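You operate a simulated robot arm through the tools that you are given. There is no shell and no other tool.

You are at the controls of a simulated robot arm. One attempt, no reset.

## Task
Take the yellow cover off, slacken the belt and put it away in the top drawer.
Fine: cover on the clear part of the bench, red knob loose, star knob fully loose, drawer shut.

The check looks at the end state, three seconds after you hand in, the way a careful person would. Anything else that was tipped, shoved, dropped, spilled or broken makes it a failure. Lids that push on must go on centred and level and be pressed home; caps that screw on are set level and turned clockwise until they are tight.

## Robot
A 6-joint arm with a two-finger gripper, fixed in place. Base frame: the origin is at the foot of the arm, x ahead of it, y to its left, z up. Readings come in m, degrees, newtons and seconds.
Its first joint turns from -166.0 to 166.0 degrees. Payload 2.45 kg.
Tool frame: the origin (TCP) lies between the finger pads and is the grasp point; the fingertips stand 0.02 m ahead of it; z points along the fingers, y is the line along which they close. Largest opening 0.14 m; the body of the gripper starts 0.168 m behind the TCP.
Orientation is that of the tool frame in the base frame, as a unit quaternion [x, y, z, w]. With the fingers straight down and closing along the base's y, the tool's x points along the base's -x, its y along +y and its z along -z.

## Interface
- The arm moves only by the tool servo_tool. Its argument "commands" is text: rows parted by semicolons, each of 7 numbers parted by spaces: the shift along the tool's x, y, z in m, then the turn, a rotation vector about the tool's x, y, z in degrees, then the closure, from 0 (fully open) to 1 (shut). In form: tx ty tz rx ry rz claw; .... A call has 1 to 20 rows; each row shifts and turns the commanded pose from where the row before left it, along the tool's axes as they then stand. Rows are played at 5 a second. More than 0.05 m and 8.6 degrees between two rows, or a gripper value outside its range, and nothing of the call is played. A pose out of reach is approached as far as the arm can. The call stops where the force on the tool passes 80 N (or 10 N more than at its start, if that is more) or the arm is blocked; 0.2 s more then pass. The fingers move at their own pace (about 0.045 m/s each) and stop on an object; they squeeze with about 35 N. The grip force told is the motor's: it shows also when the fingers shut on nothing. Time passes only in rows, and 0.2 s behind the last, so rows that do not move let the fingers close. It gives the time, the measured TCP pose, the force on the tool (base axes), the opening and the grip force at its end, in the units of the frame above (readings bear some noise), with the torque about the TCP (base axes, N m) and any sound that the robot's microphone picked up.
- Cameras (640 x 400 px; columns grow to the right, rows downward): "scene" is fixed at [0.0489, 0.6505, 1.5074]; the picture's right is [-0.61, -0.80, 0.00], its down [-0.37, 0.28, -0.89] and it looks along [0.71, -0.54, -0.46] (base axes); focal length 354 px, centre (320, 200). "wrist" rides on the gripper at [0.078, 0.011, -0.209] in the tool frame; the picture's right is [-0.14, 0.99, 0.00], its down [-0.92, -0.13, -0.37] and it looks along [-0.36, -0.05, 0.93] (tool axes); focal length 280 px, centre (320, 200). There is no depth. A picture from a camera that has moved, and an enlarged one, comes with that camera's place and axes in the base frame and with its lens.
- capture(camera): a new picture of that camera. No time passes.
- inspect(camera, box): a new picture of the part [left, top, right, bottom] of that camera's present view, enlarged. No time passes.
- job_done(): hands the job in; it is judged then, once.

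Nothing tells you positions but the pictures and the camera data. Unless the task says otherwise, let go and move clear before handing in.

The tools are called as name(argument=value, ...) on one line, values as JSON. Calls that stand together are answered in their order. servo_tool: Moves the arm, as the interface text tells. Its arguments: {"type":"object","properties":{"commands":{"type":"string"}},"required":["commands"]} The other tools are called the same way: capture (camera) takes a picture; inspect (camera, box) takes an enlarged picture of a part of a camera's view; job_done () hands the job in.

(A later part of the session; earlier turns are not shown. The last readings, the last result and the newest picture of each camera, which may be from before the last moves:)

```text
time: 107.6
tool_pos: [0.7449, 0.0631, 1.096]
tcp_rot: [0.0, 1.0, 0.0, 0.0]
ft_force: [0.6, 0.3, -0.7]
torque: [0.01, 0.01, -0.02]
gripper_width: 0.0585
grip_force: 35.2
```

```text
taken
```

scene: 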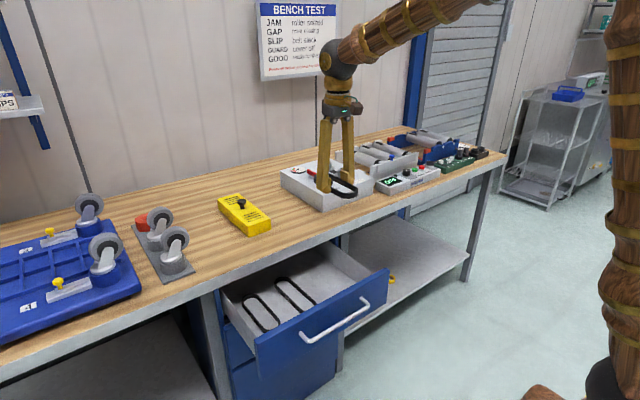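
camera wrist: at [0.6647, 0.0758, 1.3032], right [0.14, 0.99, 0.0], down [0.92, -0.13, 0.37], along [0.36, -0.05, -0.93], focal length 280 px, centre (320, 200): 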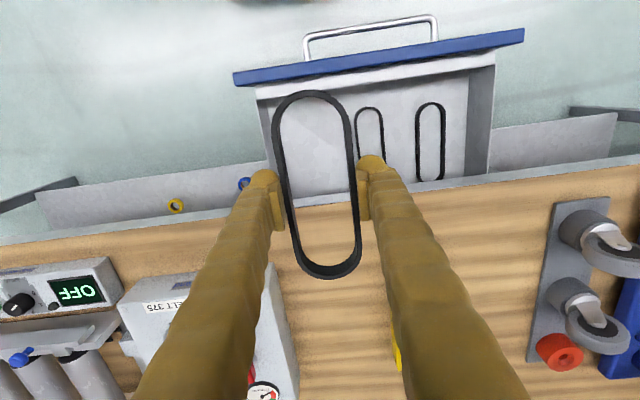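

inspect(camera="wrist", box=[230, 20, 530, 200])

inspect(camera="scene", box=[280, 240, 400, 330])

```text
2.13 times, centred on (380, 110) of wrist
camera zoom: at [0.6647, 0.0758, 1.3032], right [0.14, 0.99, 0.0], down [0.92, -0.13, 0.37], along [0.36, -0.05, -0.93], focal length 598 px, centre (192, 392)
```

zoom: 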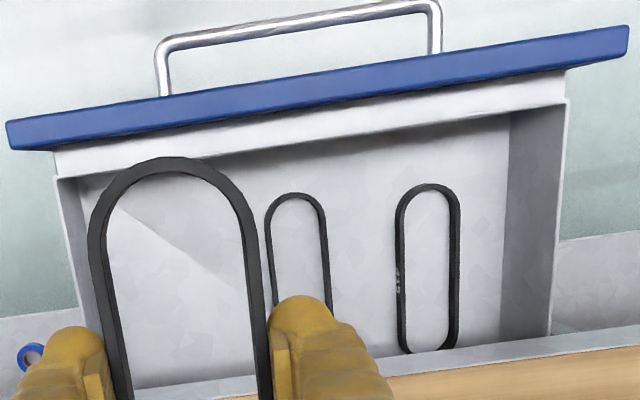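

```text
4.44 times, centred on (340, 285) of scene
camera zoom: at [0.0489, 0.6505, 1.5074], right [-0.61, -0.8, 0.0], down [-0.37, 0.28, -0.89], along [0.71, -0.54, -0.46], focal length 1575 px, centre (231, -178)
```

zoom: 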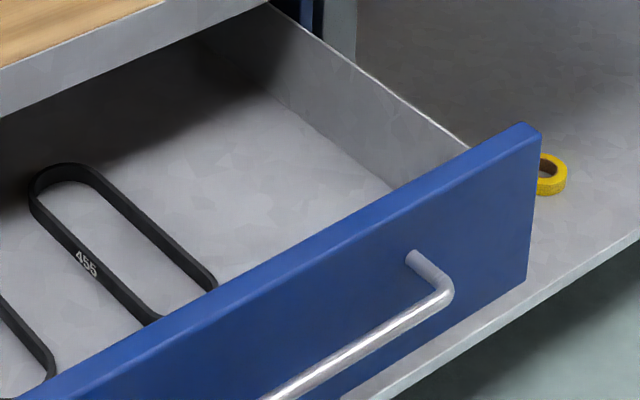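

The drawer interior starts at x≈0.674 with the bench trim at x≈0.8465, which is tight for the 0.16 m belt lying straight. I'll yaw the belt 45° so it drops in with ample clearance, aiming for (0.760, 0.055).

servo_tool(commands="-0.0155 -0.008 0 0 0 0 0.65; 0 0 0 0 0 7.5 0.65; 0 0 0 0 0 7.5 0.65; 0 0 0 0 0 7.5 0.65; 0 0 0 0 0 7.5 0.65; 0 0 0 0 0 7.5 0.65; 0 0 0 0 0 7.5 0.65; 0 0 0.04 0 0 0 0.65; 0 0 0.04 0 0 0 0.65; 0 0 0.04 0 0 0 0.65; 0 0 0.04 0 0 0 0.65; 0 0 0 0 0 0 0.65; 0 0 0 0 0 0 0.65")

capture(camera="wrist")

capture(camera="scene")

```text
time: 110.4
tool_pos: [0.7588, 0.0573, 0.9359]
tcp_rot: [0.383, 0.924, 0.001, 0.0]
ft_force: [0.8, 0.5, -0.1]
torque: [-0.01, -0.02, 0.01]
gripper_width: 0.0583
grip_force: 34.1
```

```text
taken
camera wrist: at [0.7096, 0.1197, 1.1446], right [0.8, 0.6, 0.0], down [0.56, -0.74, 0.37], along [0.22, -0.29, -0.93], focal length 280 px, centre (320, 200)
```

wrist: 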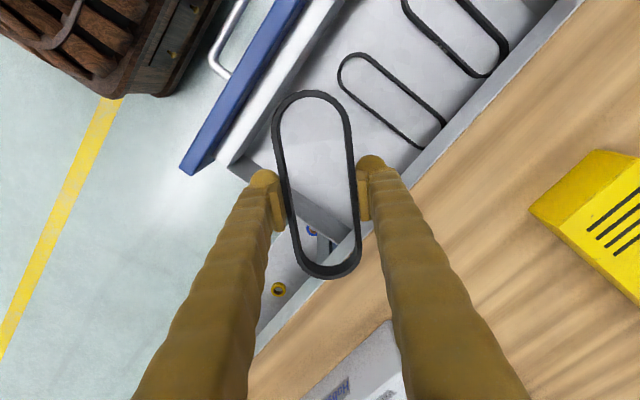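

```text
taken
```

scene: 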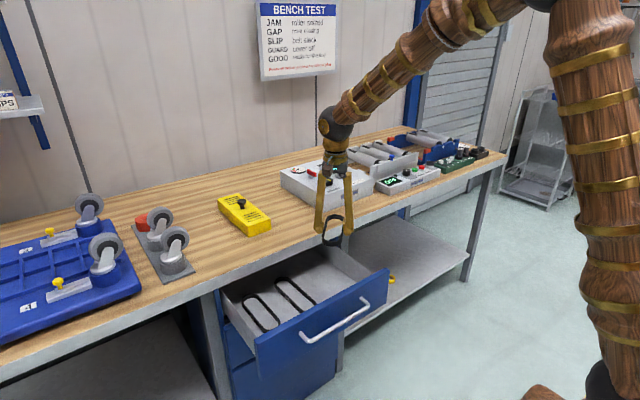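

servo_tool(commands="0 0 0.03 0 0 0 0.65; 0 0 0.03 0 0 0 0.65; 0 0 0.03 0 0 0 0.65; 0 0 0.02 0 0 0 0.65; 0 0 0 0 0 0 0.65")

capture(camera="wrist")

inspect(camera="scene", box=[250, 180, 400, 320])

```text
time: 111.6
tool_pos: [0.761, 0.0571, 0.8254]
tcp_rot: [0.383, 0.924, 0.0, 0.0]
ft_force: [-0.2, 0.5, 0.0]
torque: [-0.02, -0.05, 0.01]
gripper_width: 0.0583
grip_force: 34.6
```

```text
taken
camera wrist: at [0.7116, 0.1199, 1.0337], right [0.8, 0.6, 0.0], down [0.56, -0.74, 0.37], along [0.22, -0.29, -0.93], focal length 280 px, centre (320, 200)
```

wrist: 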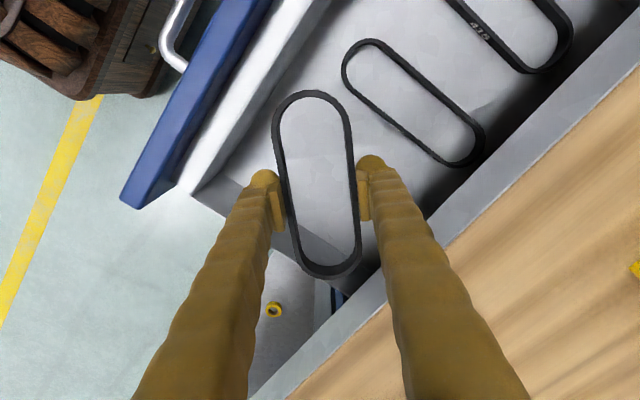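

```text
2.86 times, centred on (325, 250) of scene
camera zoom: at [0.0489, 0.6505, 1.5074], right [-0.61, -0.8, 0.0], down [-0.37, 0.28, -0.89], along [0.71, -0.54, -0.46], focal length 1012 px, centre (306, 57)
```

zoom: 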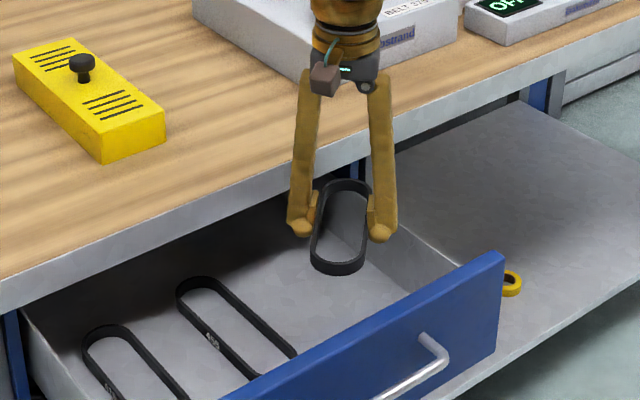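

inspect(camera="wrist", box=[180, 150, 400, 310])

inspect(camera="scene", box=[300, 210, 380, 290])

```text
2.50 times, centred on (290, 230) of wrist
camera zoom: at [0.7116, 0.1199, 1.0337], right [0.8, 0.6, 0.0], down [0.56, -0.74, 0.37], along [0.22, -0.29, -0.93], focal length 701 px, centre (395, 125)
```

zoom: 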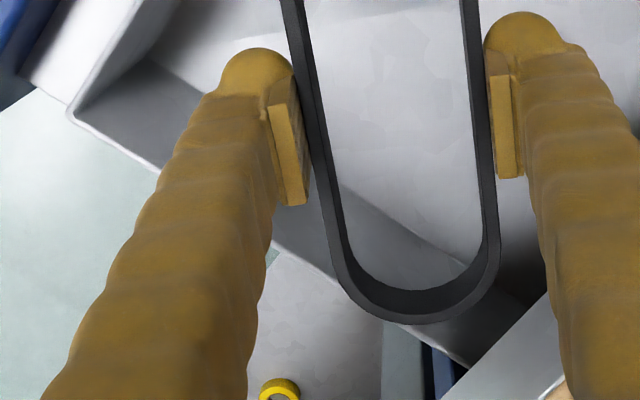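

```text
5.00 times, centred on (340, 250) of scene
camera zoom: at [0.0489, 0.6505, 1.5074], right [-0.61, -0.8, 0.0], down [-0.37, 0.28, -0.89], along [0.71, -0.54, -0.46], focal length 1772 px, centre (220, -50)
```

zoom: 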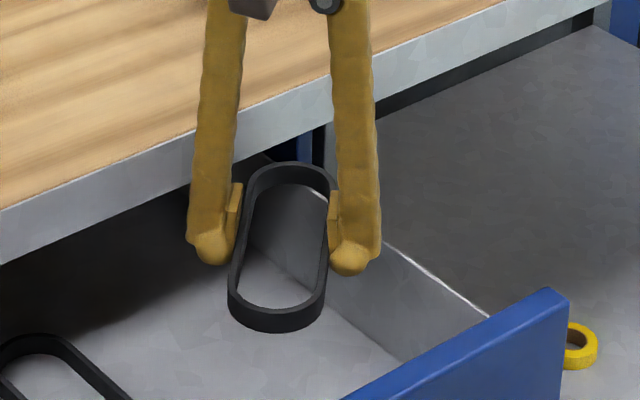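

The right wall's top edge is nearer than I'd estimated (y≈-0.018). I'll reduce the yaw to 35° and shift 7 mm left to balance the clearances before lowering further.

servo_tool(commands="0.005 0.005 0 0 0 -5 0.65; 0 0 0 0 0 -5 0.65; 0 0 0 0 0 0 0.65")

capture(camera="wrist")

inspect(camera="scene", box=[300, 210, 380, 290])

```text
time: 112.4
tool_pos: [0.76, 0.0634, 0.8259]
tcp_rot: [0.301, 0.954, 0.0, 0.0]
ft_force: [0.5, -0.9, 0.0]
torque: [0.02, 0.02, 0.0]
gripper_width: 0.0584
grip_force: 35.5
```

```text
taken
camera wrist: at [0.7007, 0.1172, 1.0335], right [0.68, 0.73, 0.0], down [0.68, -0.63, 0.37], along [0.27, -0.25, -0.93], focal length 280 px, centre (320, 200)
```

wrist: 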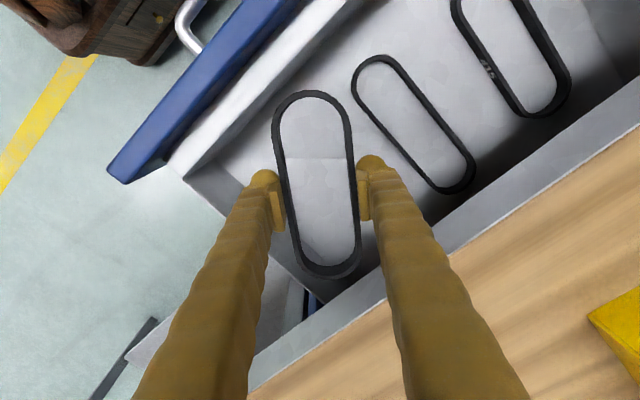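

```text
5.00 times, centred on (340, 250) of scene
camera zoom: at [0.0489, 0.6505, 1.5074], right [-0.61, -0.8, 0.0], down [-0.37, 0.28, -0.89], along [0.71, -0.54, -0.46], focal length 1772 px, centre (220, -50)
```

zoom: 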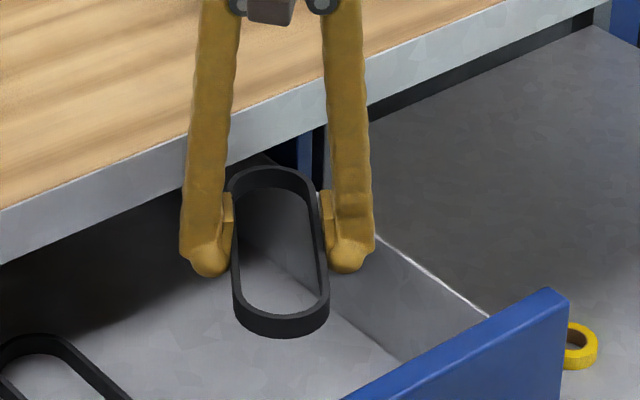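

servo_tool(commands="0 0 0.02 0 0 0 0.65; 0 0 0.02 0 0 0 0.65; 0 0 0.02 0 0 0 0.65; 0 0 0.01 0 0 0 0.65; 0 0 0 0 0 0 0.65")

capture(camera="wrist")

inspect(camera="scene", box=[280, 220, 380, 310])

```text
time: 113.6
tool_pos: [0.759, 0.063, 0.7543]
tcp_rot: [0.3, 0.954, 0.0, 0.0]
ft_force: [0.3, 0.4, -0.7]
torque: [0.02, -0.01, 0.0]
gripper_width: 0.0586
grip_force: 35.3
```

```text
taken
camera wrist: at [0.7001, 0.1168, 0.9637], right [0.68, 0.73, 0.0], down [0.68, -0.63, 0.37], along [0.27, -0.25, -0.93], focal length 280 px, centre (320, 200)
```

wrist: 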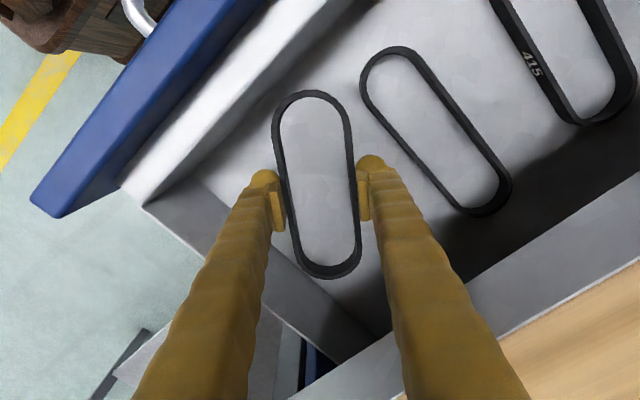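

```text
4.44 times, centred on (330, 265) of scene
camera zoom: at [0.0489, 0.6505, 1.5074], right [-0.61, -0.8, 0.0], down [-0.37, 0.28, -0.89], along [0.71, -0.54, -0.46], focal length 1575 px, centre (276, -89)
```

zoom: 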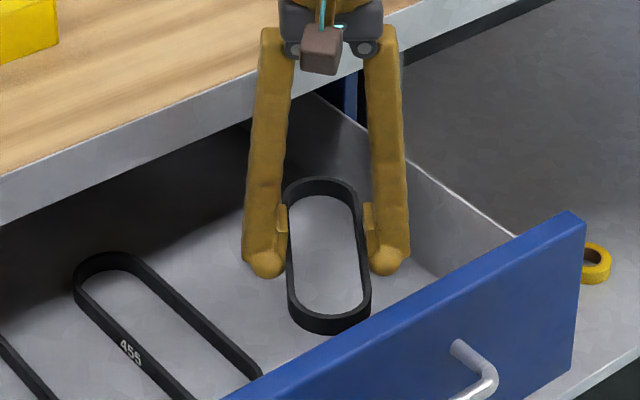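

servo_tool(commands="0 0 0.01 0 0 0 0.65; 0 0 0.008 0 0 0 0.65; 0 0 0.005 0 0 0 0.65; 0 0 0 0 0 0 0.65")

inspect(camera="scene", box=[280, 220, 380, 310])

```text
time: 114.6
tool_pos: [0.7581, 0.063, 0.7323]
tcp_rot: [0.301, 0.954, 0.0, 0.0]
ft_force: [0.0, -0.2, 0.0]
torque: [-0.01, 0.0, 0.02]
gripper_width: 0.0584
grip_force: 35.4
```

```text
4.44 times, centred on (330, 265) of scene
camera zoom: at [0.0489, 0.6505, 1.5074], right [-0.61, -0.8, 0.0], down [-0.37, 0.28, -0.89], along [0.71, -0.54, -0.46], focal length 1575 px, centre (276, -89)
```

zoom: 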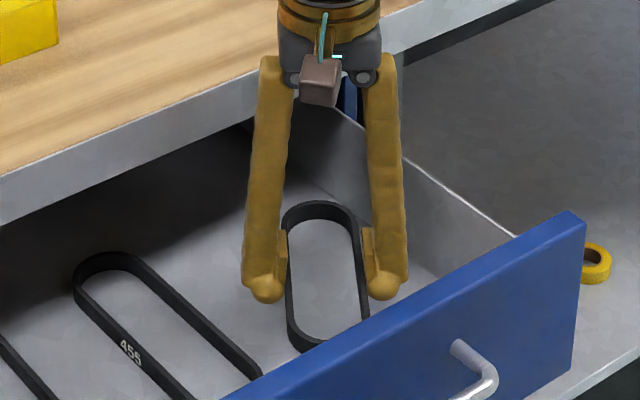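

servo_tool(commands="0 0 0.004 0 0 0 0.65; 0 0 0.003 0 0 0 0.65; 0 0 0 0 0 0 0.65")

inspect(camera="wrist", box=[230, 70, 430, 300])

```text
time: 115.4
tool_pos: [0.7587, 0.0636, 0.7264]
tcp_rot: [0.301, 0.953, 0.0, 0.001]
ft_force: [-0.1, -0.1, 0.3]
torque: [0.02, 0.06, 0.0]
gripper_width: 0.0583
grip_force: 34.8
```

```text
1.74 times, centred on (330, 185) of wrist
camera zoom: at [0.7002, 0.1175, 0.9336], right [0.68, 0.73, 0.0], down [0.68, -0.63, 0.37], along [0.27, -0.25, -0.93], focal length 488 px, centre (303, 226)
```

zoom: 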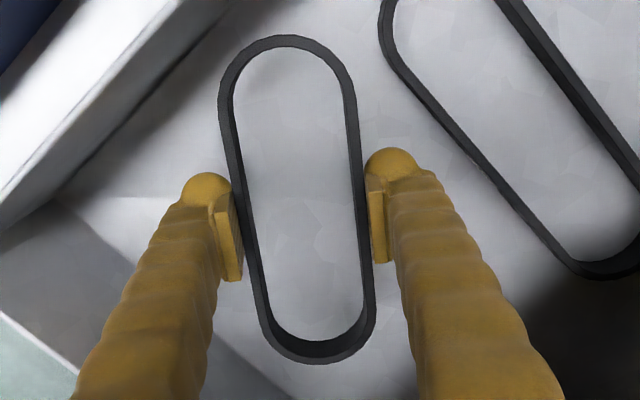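

servo_tool(commands="0 0 0.003 0 0 0 0.65; 0 0 0.003 0 0 0 0.65; 0 0 0 0 0 0 0.65")

inspect(camera="scene", box=[300, 240, 370, 310])

```text
time: 116.2
tool_pos: [0.7592, 0.0631, 0.7199]
tcp_rot: [0.3, 0.954, 0.0, 0.0]
ft_force: [-0.4, 0.2, 0.1]
torque: [-0.01, -0.01, 0.0]
gripper_width: 0.0584
grip_force: 34.8
```

```text
5.71 times, centred on (335, 275) of scene
camera zoom: at [0.0489, 0.6505, 1.5074], right [-0.61, -0.8, 0.0], down [-0.37, 0.28, -0.89], along [0.71, -0.54, -0.46], focal length 2025 px, centre (234, -229)
```

zoom: 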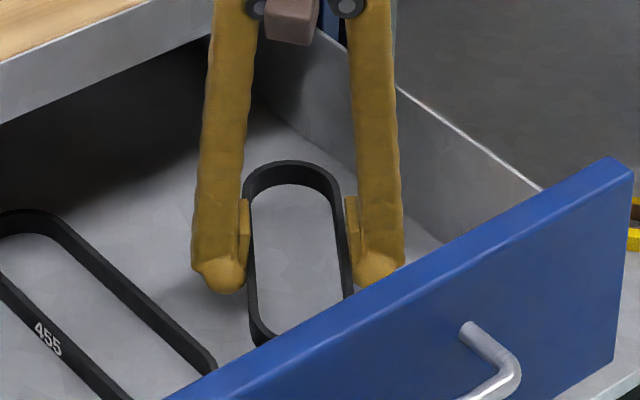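

servo_tool(commands="0 0 0.003 0 0 0 0.65; 0 0 0.003 0 0 0 0.65; 0 0 0 0 0 0 0.65")

```text
time: 117.0
tool_pos: [0.7592, 0.0635, 0.7149]
tcp_rot: [0.3, 0.954, 0.0, 0.0]
ft_force: [-0.5, 0.3, -0.1]
torque: [0.0, 0.06, -0.01]
gripper_width: 0.0584
grip_force: 34.8
```

servo_tool(commands="0 0 0.003 0 0 0 0.65; 0 0 0.003 0 0 0 0.65; 0 0 0 0 0 0 0.65")

inspect(camera="wrist", box=[230, 70, 430, 300])

inspect(camera="scene", box=[300, 240, 370, 310])

```text
time: 117.8
tool_pos: [0.7576, 0.0624, 0.7069]
tcp_rot: [0.301, 0.954, 0.0, 0.001]
ft_force: [0.2, 0.7, 0.3]
torque: [0.04, 0.01, -0.01]
gripper_width: 0.0583
grip_force: 35.1
```

```text
1.74 times, centred on (330, 185) of wrist
camera zoom: at [0.6998, 0.1169, 0.9156], right [0.68, 0.73, 0.0], down [0.68, -0.63, 0.37], along [0.27, -0.25, -0.93], focal length 488 px, centre (303, 226)
```

zoom: 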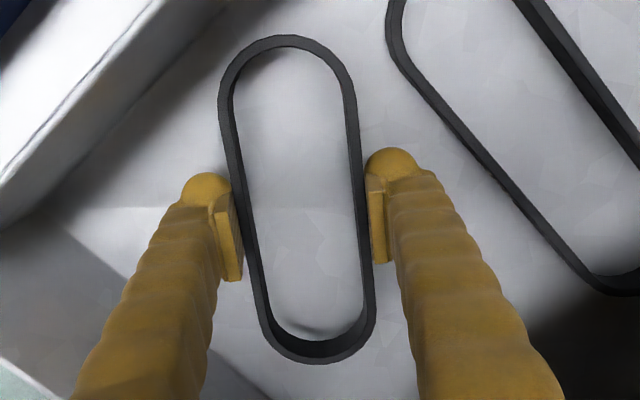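

```text
5.71 times, centred on (335, 275) of scene
camera zoom: at [0.0489, 0.6505, 1.5074], right [-0.61, -0.8, 0.0], down [-0.37, 0.28, -0.89], along [0.71, -0.54, -0.46], focal length 2025 px, centre (234, -229)
```

zoom: 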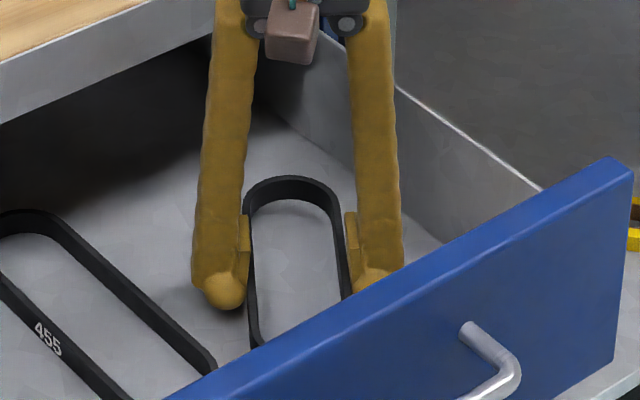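

servo_tool(commands="0 0 0.003 0 0 0 0.65; 0 0 0.002 0 0 0 0.65; 0 0 0 0 0 0 0.65")

```text
time: 118.6
tool_pos: [0.7583, 0.0638, 0.703]
tcp_rot: [0.3, 0.954, 0.0, 0.0]
ft_force: [-0.5, -0.7, -0.5]
torque: [0.0, -0.04, 0.03]
gripper_width: 0.0583
grip_force: 35.1
```

servo_tool(commands="0 0 0.003 0 0 0 0.65; 0 0 0.002 0 0 0 0.65; 0 0 0 0 0 0 0.65")

inspect(camera="scene", box=[300, 240, 370, 310])

```text
time: 119.4
tool_pos: [0.7591, 0.0625, 0.6968]
tcp_rot: [0.3, 0.954, 0.0, -0.001]
ft_force: [-0.3, 0.0, -0.8]
torque: [0.02, -0.03, 0.01]
gripper_width: 0.0584
grip_force: 35.0
```

```text
5.71 times, centred on (335, 275) of scene
camera zoom: at [0.0489, 0.6505, 1.5074], right [-0.61, -0.8, 0.0], down [-0.37, 0.28, -0.89], along [0.71, -0.54, -0.46], focal length 2025 px, centre (234, -229)
```

zoom: 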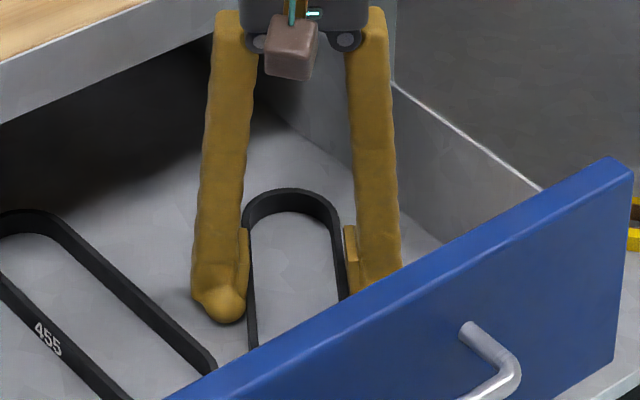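

servo_tool(commands="0 0 0.003 0 0 0 0.65; 0 0 0.003 0 0 0 0.65; 0 0 0 0 0 0 0.65")

```text
time: 120.0
tool_pos: [0.7635, 0.0621, 0.6978]
tcp_rot: [0.3, 0.954, 0.001, 0.003]
ft_force: [-0.9, 1.0, 14.3]
torque: [-0.39, 0.38, -0.05]
gripper_width: 0.0583
grip_force: 34.8
stopped in row 2: the force on the tool passed its limit at 90 N (the readings are from after the stop); the commanded pose is now the measured one
```

The descent stopped on contact. I'll look before doing anything else.

inspect(camera="scene", box=[280, 180, 400, 310])

capture(camera="wrist")

capture(camera="scene")

```text
3.08 times, centred on (340, 245) of scene
camera zoom: at [0.0489, 0.6505, 1.5074], right [-0.61, -0.8, 0.0], down [-0.37, 0.28, -0.89], along [0.71, -0.54, -0.46], focal length 1090 px, centre (258, 62)
```

zoom: 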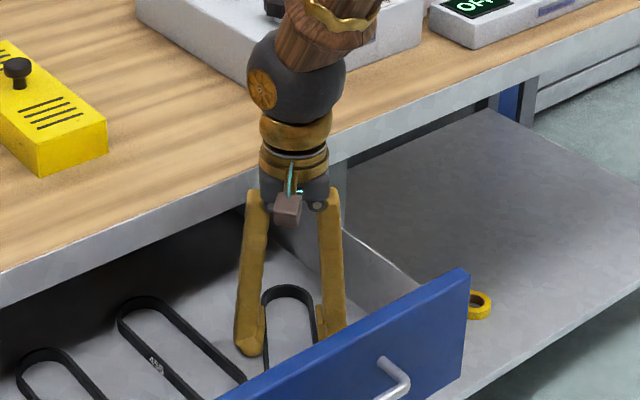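

```text
taken
camera wrist: at [0.702, 0.117, 0.9049], right [0.68, 0.73, 0.0], down [0.68, -0.63, 0.37], along [0.28, -0.25, -0.93], focal length 280 px, centre (320, 200)
```

wrist: 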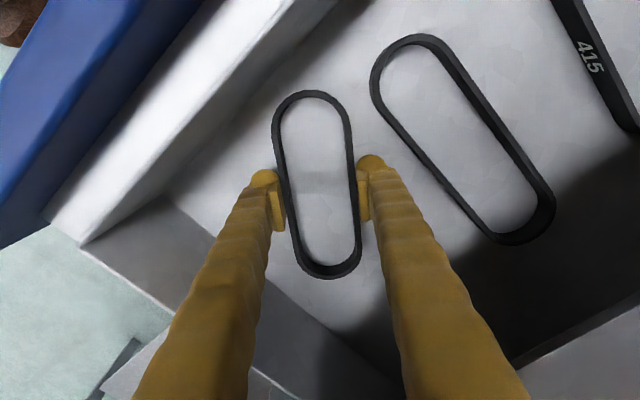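

```text
taken
```

scene: 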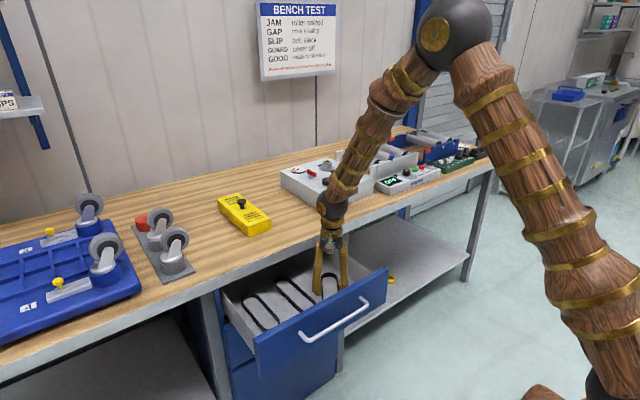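

The fingertips reached the drawer floor and the belt is just above it. I'll back off 1 mm and release.

servo_tool(commands="0 0 -0.001 0 0 0 0.65; 0 0 0 0 0 0 0.65")

inspect(camera="wrist", box=[240, 70, 400, 300])

```text
time: 120.6
tool_pos: [0.762, 0.0621, 0.6982]
tcp_rot: [0.301, 0.954, 0.001, 0.002]
ft_force: [-1.2, -0.4, 1.1]
torque: [-0.06, 0.04, 0.01]
gripper_width: 0.0583
grip_force: 34.3
```

```text
1.74 times, centred on (320, 185) of wrist
camera zoom: at [0.7022, 0.1172, 0.9053], right [0.68, 0.73, 0.0], down [0.68, -0.63, 0.37], along [0.27, -0.25, -0.93], focal length 488 px, centre (320, 226)
```

zoom: 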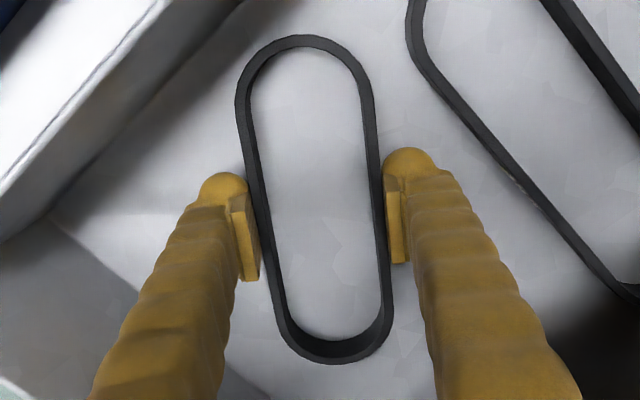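

servo_tool(commands="0 0 0 0 0 0 0.6; 0 0 0 0 0 0 0.52; 0 0 0 0 0 0 0.47; 0 0 0 0 0 0 0.47; 0 0 0 0 0 0 0.47")

capture(camera="wrist")

inspect(camera="scene", box=[280, 230, 380, 310])

```text
time: 121.8
tool_pos: [0.763, 0.0633, 0.6983]
tcp_rot: [0.3, 0.954, 0.001, 0.002]
ft_force: [0.3, 0.6, -0.4]
torque: [-0.01, 0.01, -0.01]
gripper_width: 0.0743
grip_force: 0.1
```

```text
taken
camera wrist: at [0.7023, 0.1172, 0.9054], right [0.68, 0.73, 0.0], down [0.68, -0.63, 0.37], along [0.28, -0.25, -0.93], focal length 280 px, centre (320, 200)
```

wrist: 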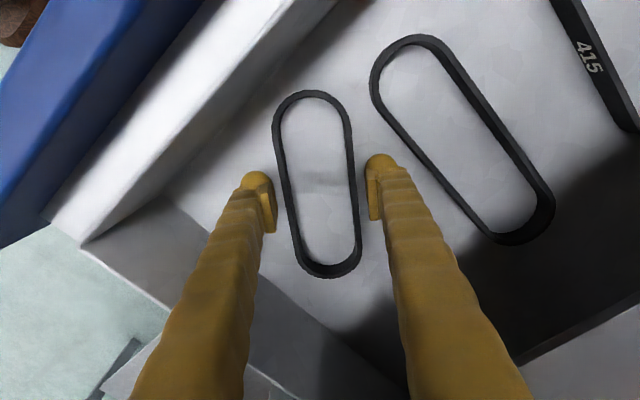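

```text
5.00 times, centred on (330, 270) of scene
camera zoom: at [0.0489, 0.6505, 1.5074], right [-0.61, -0.8, 0.0], down [-0.37, 0.28, -0.89], along [0.71, -0.54, -0.46], focal length 1772 px, centre (270, -150)
```

zoom: 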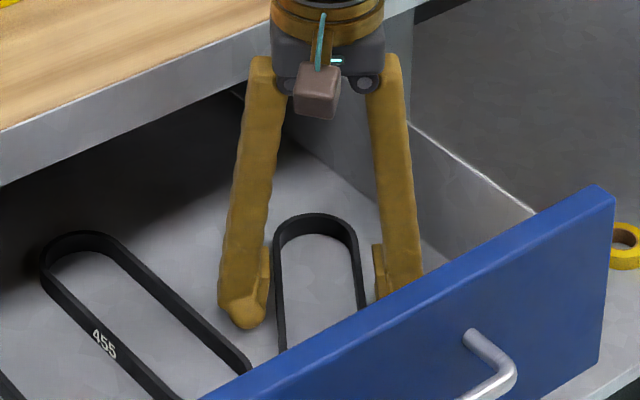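

The belt is free and resting on the drawer floor. Rising straight up out of the drawer.

servo_tool(commands="0 0 -0.015 0 0 0 0.47; 0 0 -0.025 0 0 0 0.47; 0 0 -0.035 0 0 0 0.47; 0 0 -0.04 0 0 0 0.47; 0 0 -0.04 0 0 0 0.47; 0 0 -0.04 0 0 0 0.47; 0 0 -0.04 0 0 0 0.47; 0 0 -0.04 0 0 0 0.47; 0 0 -0.04 0 0 0 0.47; 0 0 0 0 0 0 0.47")

capture(camera="wrist")

capture(camera="scene")

inspect(camera="scene", box=[210, 230, 400, 350])

```text
time: 124.0
tool_pos: [0.7617, 0.0641, 1.0134]
tcp_rot: [0.3, 0.954, 0.0, 0.003]
ft_force: [-0.5, 0.7, 0.6]
torque: [-0.05, 0.02, -0.02]
gripper_width: 0.0743
grip_force: 0.1
```

```text
taken
camera wrist: at [0.7008, 0.1185, 1.2215], right [0.68, 0.73, 0.0], down [0.68, -0.63, 0.37], along [0.28, -0.25, -0.93], focal length 280 px, centre (320, 200)
```

wrist: 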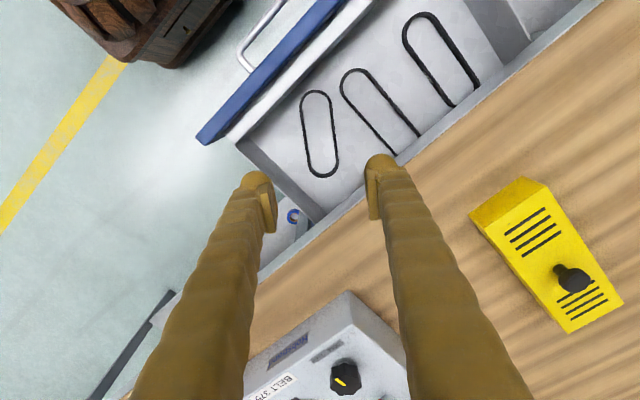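

```text
taken
```

scene: 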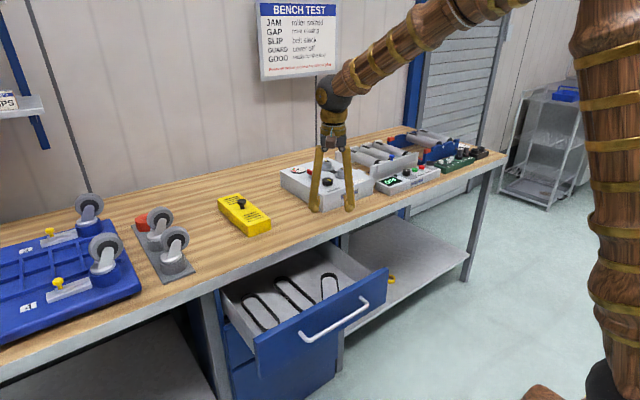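

```text
3.33 times, centred on (305, 290) of scene
camera zoom: at [0.0489, 0.6505, 1.5074], right [-0.61, -0.8, 0.0], down [-0.37, 0.28, -0.89], along [0.71, -0.54, -0.46], focal length 1181 px, centre (370, -100)
```

zoom: 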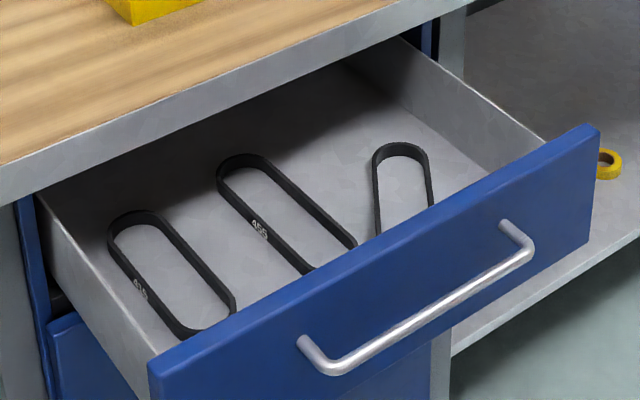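

The belt lies flat in the drawer beside the other two. Next I'll close the fingers and go in front of the handle to push the drawer shut.

servo_tool(commands="0 0 0 0 0 -7 0.7; 0 0 0 0 0 -7 1; 0 0 0 0 0 -7 1; 0 0 0 0 0 -7 1; 0 0 0 0 0 -7 1; 0.0403 0.0185 0 0 0 0 1; 0.0403 0.0185 0 0 0 0 1; 0.0403 0.0185 0 0 0 0 1; 0.0403 0.0185 0 0 0 0 1; 0.0403 0.0185 0 0 0 0 1; 0.0403 0.0185 0 0 0 0 1; 0 0 0 0 0 0 1; 0 0 0 0 0 0 1")

capture(camera="wrist")

capture(camera="scene")

```text
time: 126.8
tool_pos: [0.5185, 0.1749, 1.0089]
tcp_rot: [-0.001, 1.0, 0.001, 0.003]
ft_force: [0.3, 0.5, -0.9]
torque: [0.01, 0.02, -0.02]
gripper_width: 0.0
grip_force: 29.3
```

```text
taken
camera wrist: at [0.4373, 0.186, 1.2172], right [0.14, 0.99, 0.0], down [0.92, -0.13, 0.37], along [0.37, -0.05, -0.93], focal length 280 px, centre (320, 200)
```

wrist: 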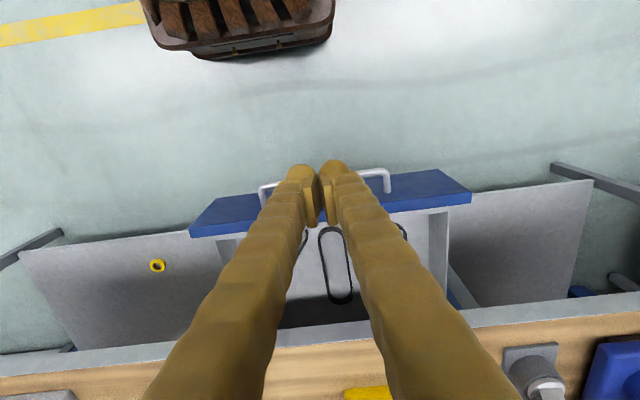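

```text
taken
```

scene: 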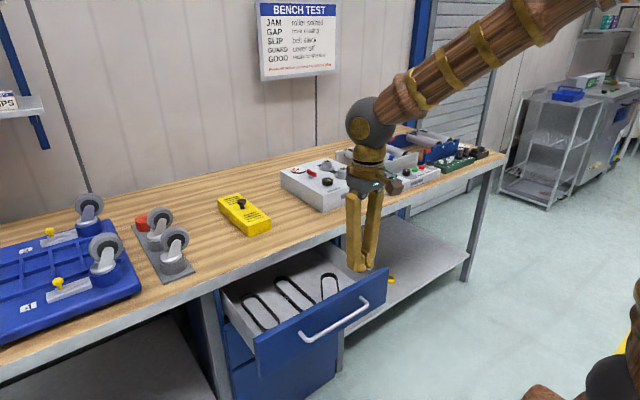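

servo_tool(commands="0.004 0 0.04 0 0 0 1; 0 0 0.04 0 0 0 1; 0 0 0.04 0 0 0 1; 0 0 0.04 0 0 0 1; 0 0 0.04 0 0 0 1; 0 0 0.035 0 0 0 1; 0 0 0.008 0 0 0 1; 0 0 0 0 0 0 1")

capture(camera="wrist")

capture(camera="scene")

```text
time: 128.6
tool_pos: [0.5181, 0.1757, 0.7672]
tcp_rot: [0.0, 1.0, 0.001, 0.002]
ft_force: [0.0, -0.5, -0.7]
torque: [0.0, -0.01, -0.01]
gripper_width: 0.0
grip_force: 29.6
```

```text
taken
camera wrist: at [0.4359, 0.1867, 0.9752], right [0.14, 0.99, 0.0], down [0.92, -0.13, 0.37], along [0.37, -0.05, -0.93], focal length 280 px, centre (320, 200)
```

wrist: 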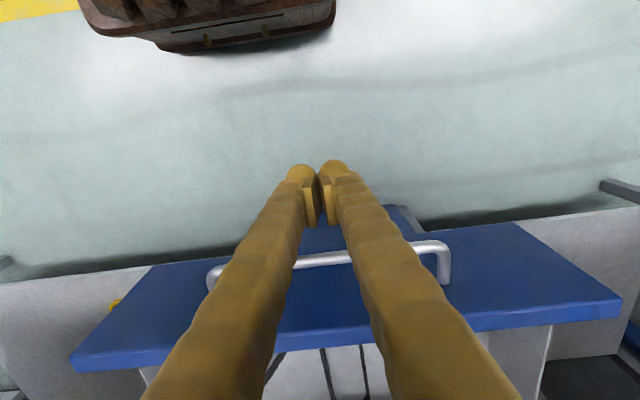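

```text
taken
```

scene: 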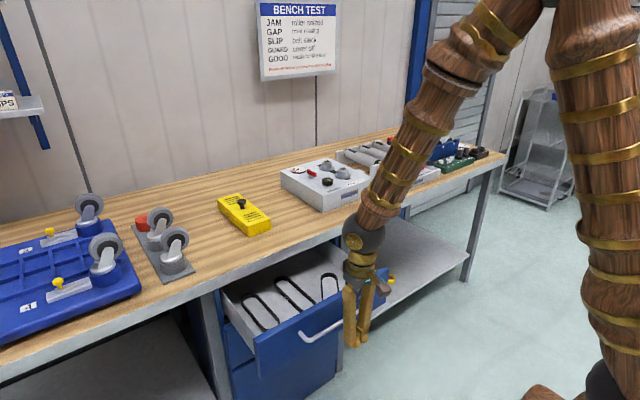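

Fingers are in front of the handle bar at its centre. I'll push the drawer in gently along +x.

servo_tool(commands="-0.015 0 0 0 0 0 1; -0.015 0 0 0 0 0 1; -0.008 0 0 0 0 0 1; -0.008 0 0 0 0 0 1; -0.01 0 0 0 0 0 1; -0.01 0 0 0 0 0 1; -0.012 0 0 0 0 0 1; -0.012 0 0 0 0 0 1; -0.012 0 0 0 0 0 1; 0 0 0 0 0 0 1")

capture(camera="wrist")

inspect(camera="scene", box=[210, 220, 400, 350])

```text
time: 130.8
tool_pos: [0.6186, 0.1739, 0.7692]
tcp_rot: [0.0, 1.0, 0.0, 0.003]
ft_force: [-0.1, -0.6, -0.7]
torque: [0.01, -0.03, -0.03]
gripper_width: 0.0
grip_force: 29.7
```

```text
taken
camera wrist: at [0.5373, 0.1854, 0.9765], right [0.14, 0.99, 0.0], down [0.92, -0.13, 0.37], along [0.37, -0.05, -0.93], focal length 280 px, centre (320, 200)
```

wrist: 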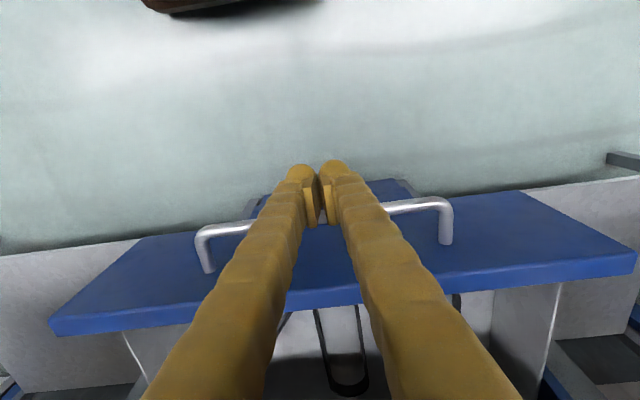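

```text
3.08 times, centred on (305, 285) of scene
camera zoom: at [0.0489, 0.6505, 1.5074], right [-0.61, -0.8, 0.0], down [-0.37, 0.28, -0.89], along [0.71, -0.54, -0.46], focal length 1090 px, centre (366, -62)
```

zoom: 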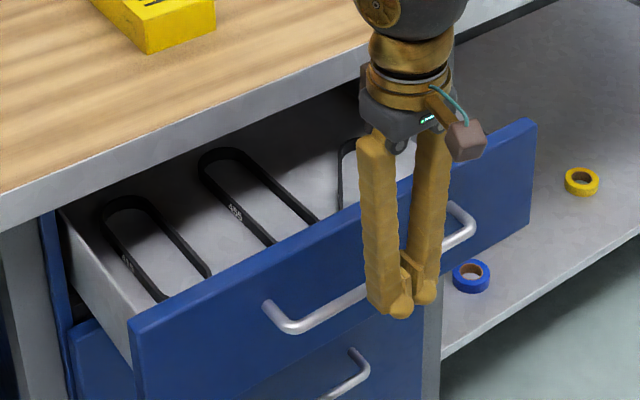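

servo_tool(commands="-0.012 0 0 0 0 0 1; -0.012 0 0 0 0 0 1; -0.012 0 0 0 0 0 1; -0.012 0 0 0 0 0 1; -0.012 0 0 0 0 0 1; -0.012 0 0 0 0 0 1; -0.012 0 0 0 0 0 1; -0.012 0 0 0 0 0 1; -0.012 0 0 0 0 0 1; -0.012 0 0 0 0 0 1; -0.01 0 0 0 0 0 1; 0 0 0 0 0 0 1")

inspect(camera="scene", box=[210, 200, 400, 330])

capture(camera="wrist")

```text
time: 133.4
tool_pos: [0.7486, 0.1745, 0.7686]
tcp_rot: [0.0, 1.0, 0.0, 0.003]
ft_force: [0.6, 0.5, -0.6]
torque: [0.0, 0.0, 0.01]
gripper_width: 0.0001
grip_force: 29.7
```

```text
3.08 times, centred on (305, 265) of scene
camera zoom: at [0.0489, 0.6505, 1.5074], right [-0.61, -0.8, 0.0], down [-0.37, 0.28, -0.89], along [0.71, -0.54, -0.46], focal length 1090 px, centre (366, 0)
```

zoom: 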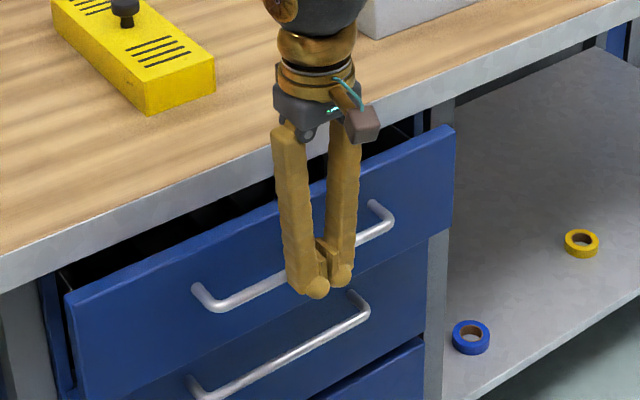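

```text
taken
camera wrist: at [0.6679, 0.1855, 0.977], right [0.14, 0.99, 0.0], down [0.92, -0.13, 0.37], along [0.37, -0.05, -0.93], focal length 280 px, centre (320, 200)
```

wrist: 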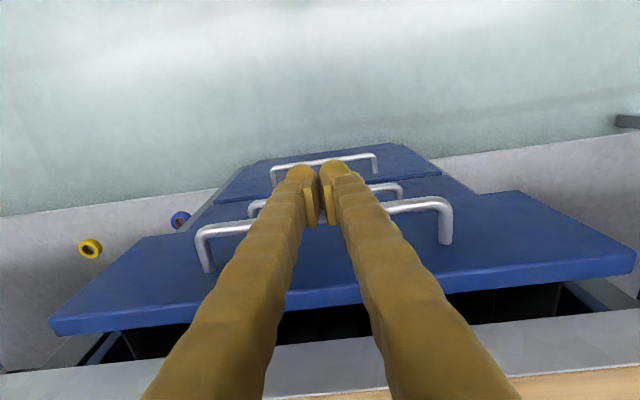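

servo_tool(commands="-0.008 0 0 0 0 0 1; -0.008 0 0 0 0 0 1; -0.006 0 0 0 0 0 1; -0.004 0 0 0 0 0 1; -0.003 0 0 0 0 0 1; 0 0 0 0 0 0 1")

inspect(camera="scene", box=[210, 200, 400, 330])

```text
time: 134.8
tool_pos: [0.778, 0.1734, 0.7707]
tcp_rot: [0.0, 1.0, 0.0, 0.002]
ft_force: [-1.1, -0.3, -0.8]
torque: [-0.01, -0.01, 0.0]
gripper_width: 0.0
grip_force: 29.3
```

```text
3.08 times, centred on (305, 265) of scene
camera zoom: at [0.0489, 0.6505, 1.5074], right [-0.61, -0.8, 0.0], down [-0.37, 0.28, -0.89], along [0.71, -0.54, -0.46], focal length 1090 px, centre (366, 0)
```

zoom: 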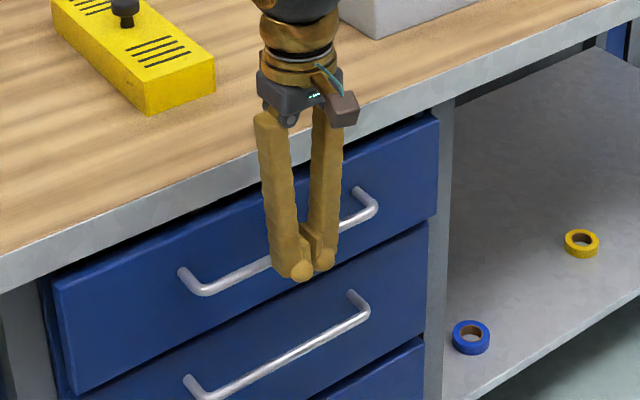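

servo_tool(commands="-0.003 0 0 0 0 0 1; -0.003 0 0 0 0 0 1; -0.003 0 0 0 0 0 1; 0 0 0 0 0 0 1")

inspect(camera="scene", box=[210, 220, 400, 330])

```text
time: 135.8
tool_pos: [0.7867, 0.1733, 0.7705]
tcp_rot: [0.0, 1.0, 0.0, 0.003]
ft_force: [-0.1, -1.0, 0.0]
torque: [0.03, -0.01, -0.02]
gripper_width: 0.0
grip_force: 29.3
```

```text
3.37 times, centred on (305, 275) of scene
camera zoom: at [0.0489, 0.6505, 1.5074], right [-0.61, -0.8, 0.0], down [-0.37, 0.28, -0.89], along [0.71, -0.54, -0.46], focal length 1194 px, centre (370, -53)
```

zoom: 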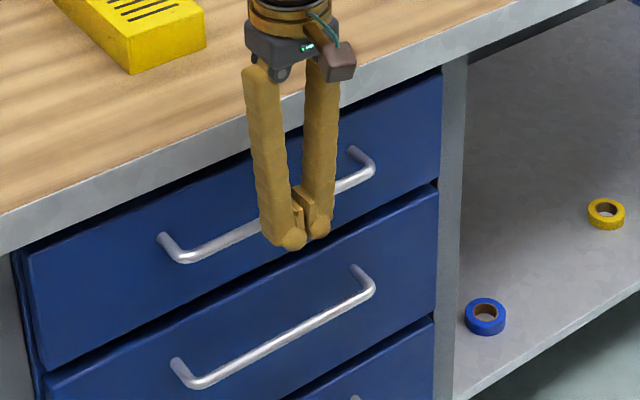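

servo_tool(commands="-0.002 0 0 0 0 0 1; -0.002 0 0 0 0 0 1; 0 0 0 0 0 0 1")

```text
time: 136.6
tool_pos: [0.7903, 0.1749, 0.7703]
tcp_rot: [0.0, 1.0, 0.0, 0.003]
ft_force: [-1.0, 0.9, 1.4]
torque: [-0.01, 0.0, 0.02]
gripper_width: 0.0001
grip_force: 29.0
```

servo_tool(commands="-0.002 0 0 0 0 0 1; -0.002 0 0 0 0 0 1; 0 0 0 0 0 0 1")

inspect(camera="scene", box=[210, 220, 400, 330])

capture(camera="wrist")

```text
time: 137.6
tool_pos: [0.7894, 0.1733, 0.7676]
tcp_rot: [0.0, 1.0, 0.0, -0.001]
ft_force: [-15.4, 0.1, 10.8]
torque: [0.01, -0.01, -0.01]
gripper_width: 0.0057
grip_force: 29.4
stopped in row 3: the force on the tool passed its limit at 82 N (the readings are from after the stop); the commanded pose is now the measured one
```

```text
3.37 times, centred on (305, 275) of scene
camera zoom: at [0.0489, 0.6505, 1.5074], right [-0.61, -0.8, 0.0], down [-0.37, 0.28, -0.89], along [0.71, -0.54, -0.46], focal length 1194 px, centre (370, -53)
```

zoom: 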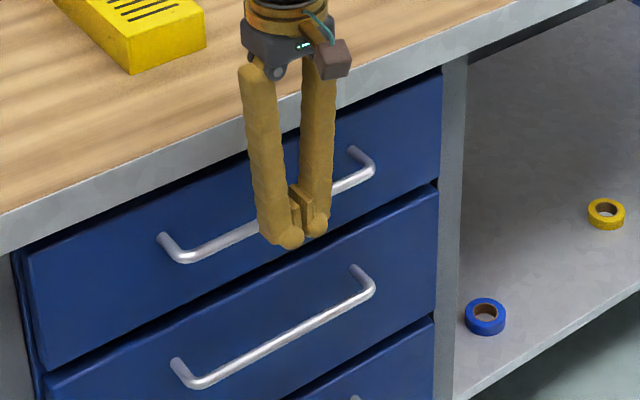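

```text
taken
camera wrist: at [0.7114, 0.1856, 0.977], right [0.14, 0.99, 0.0], down [0.92, -0.13, 0.37], along [0.36, -0.05, -0.93], focal length 280 px, centre (320, 200)
```

wrist: 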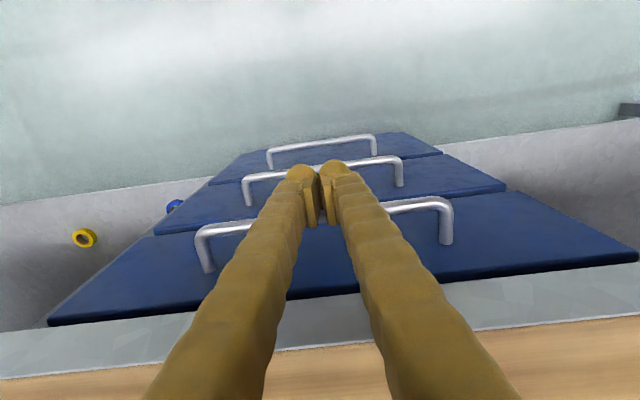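

The drawer hit its stop (force limit reached), so it is shut. I'll back away gently and check it stays shut.

servo_tool(commands="0.002 0 0 0 0 0 1; 0.004 0 0 0 0 0 1; 0.008 0 0 0 0 0 1; 0.015 0 0 0 0 0 1; 0 0 0 0 0 0 1")

inspect(camera="scene", box=[210, 220, 400, 330])

capture(camera="wrist")

```text
time: 138.8
tool_pos: [0.7627, 0.1736, 0.769]
tcp_rot: [0.0, 1.0, 0.0, 0.0]
ft_force: [0.1, -0.8, 0.4]
torque: [-0.03, 0.01, 0.02]
gripper_width: 0.0
grip_force: 29.4
```

```text
3.37 times, centred on (305, 275) of scene
camera zoom: at [0.0489, 0.6505, 1.5074], right [-0.61, -0.8, 0.0], down [-0.37, 0.28, -0.89], along [0.71, -0.54, -0.46], focal length 1194 px, centre (370, -53)
```

zoom: 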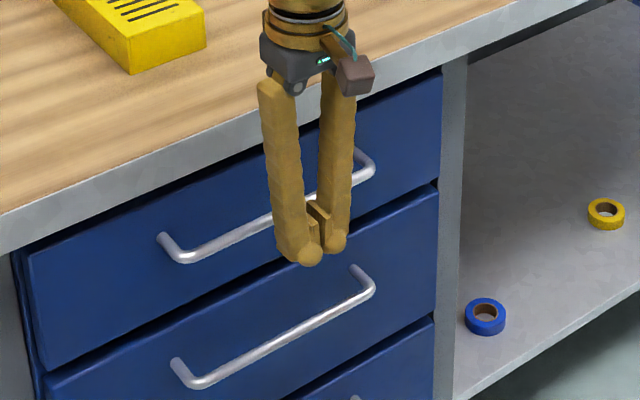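

```text
taken
camera wrist: at [0.6822, 0.1851, 0.9768], right [0.14, 0.99, 0.0], down [0.92, -0.13, 0.37], along [0.37, -0.05, -0.93], focal length 280 px, centre (320, 200)
```

wrist: 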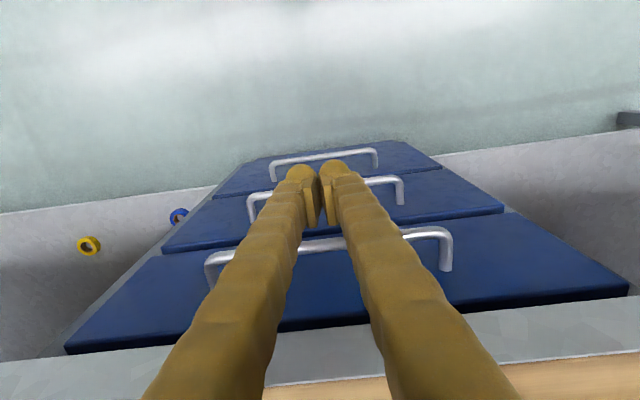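

The drawer stays shut. I'll move back and up, well clear, and check everything.

servo_tool(commands="0.03 0 0 0 0 0 1; 0.03 0 -0.02 0 0 0 0.9; 0 0 -0.05 0 0 0 0.8; 0 0 -0.05 0 0 0 0.7; 0 0 -0.05 0 0 0 0.6; 0 0 -0.05 0 0 0 0.5; 0 0 -0.05 0 0 0 0.5; 0 0 -0.05 0 0 0 0.5; 0 0 -0.05 0 0 0 0.5; 0 0 -0.03 0 0 0 0.5; 0 0 0 0 0 0 0.5")

capture(camera="scene")

inspect(camera="scene", box=[200, 220, 420, 400])

inspect(camera="scene", box=[270, 140, 400, 220])

capture(camera="wrist")

```text
time: 141.2
tool_pos: [0.7036, 0.1737, 1.1704]
tcp_rot: [0.0, 1.0, 0.0, 0.0]
ft_force: [-0.8, 0.8, -0.4]
torque: [-0.01, -0.03, 0.0]
gripper_width: 0.0698
grip_force: 0.0
```

```text
taken
```

scene: 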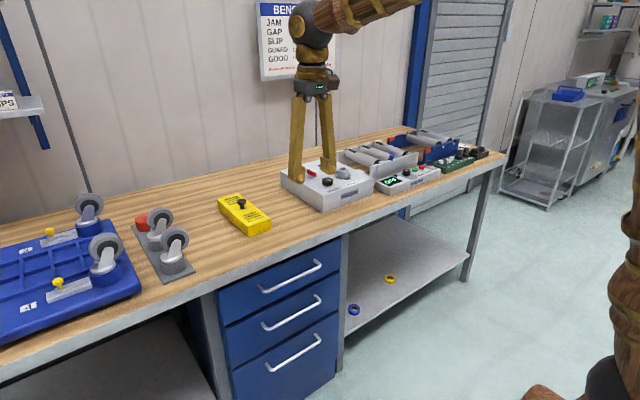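

```text
2.22 times, centred on (310, 310) of scene
camera zoom: at [0.0489, 0.6505, 1.5074], right [-0.61, -0.8, 0.0], down [-0.37, 0.28, -0.89], along [0.71, -0.54, -0.46], focal length 788 px, centre (342, -44)
```

zoom: 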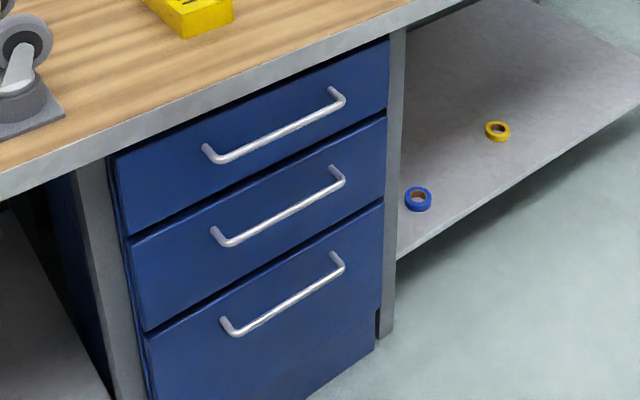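

```text
4.92 times, centred on (335, 180) of scene
camera zoom: at [0.0489, 0.6505, 1.5074], right [-0.61, -0.8, 0.0], down [-0.37, 0.28, -0.89], along [0.71, -0.54, -0.46], focal length 1744 px, centre (246, 298)
```

zoom: 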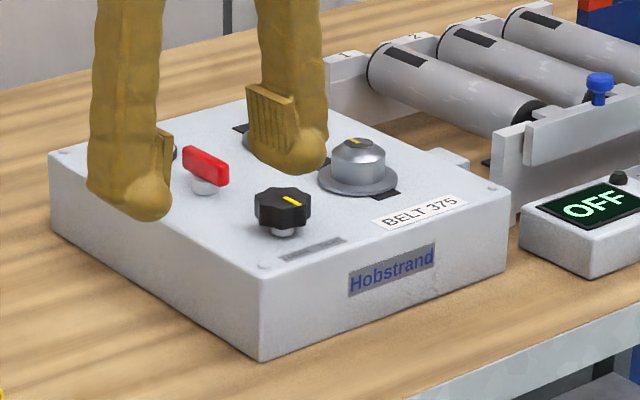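

```text
taken
camera wrist: at [0.6233, 0.1852, 1.3781], right [0.14, 0.99, 0.0], down [0.92, -0.13, 0.37], along [0.37, -0.05, -0.93], focal length 280 px, centre (320, 200)
```

wrist: 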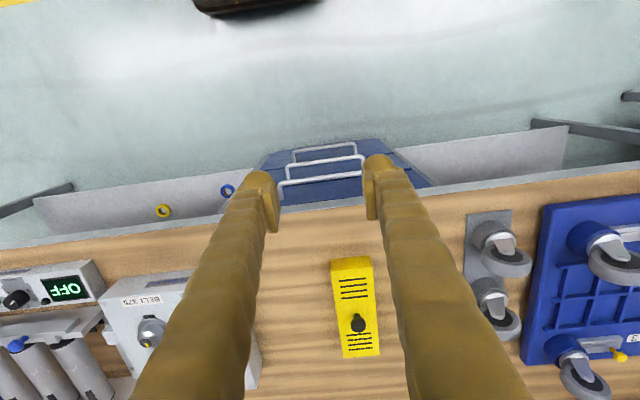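

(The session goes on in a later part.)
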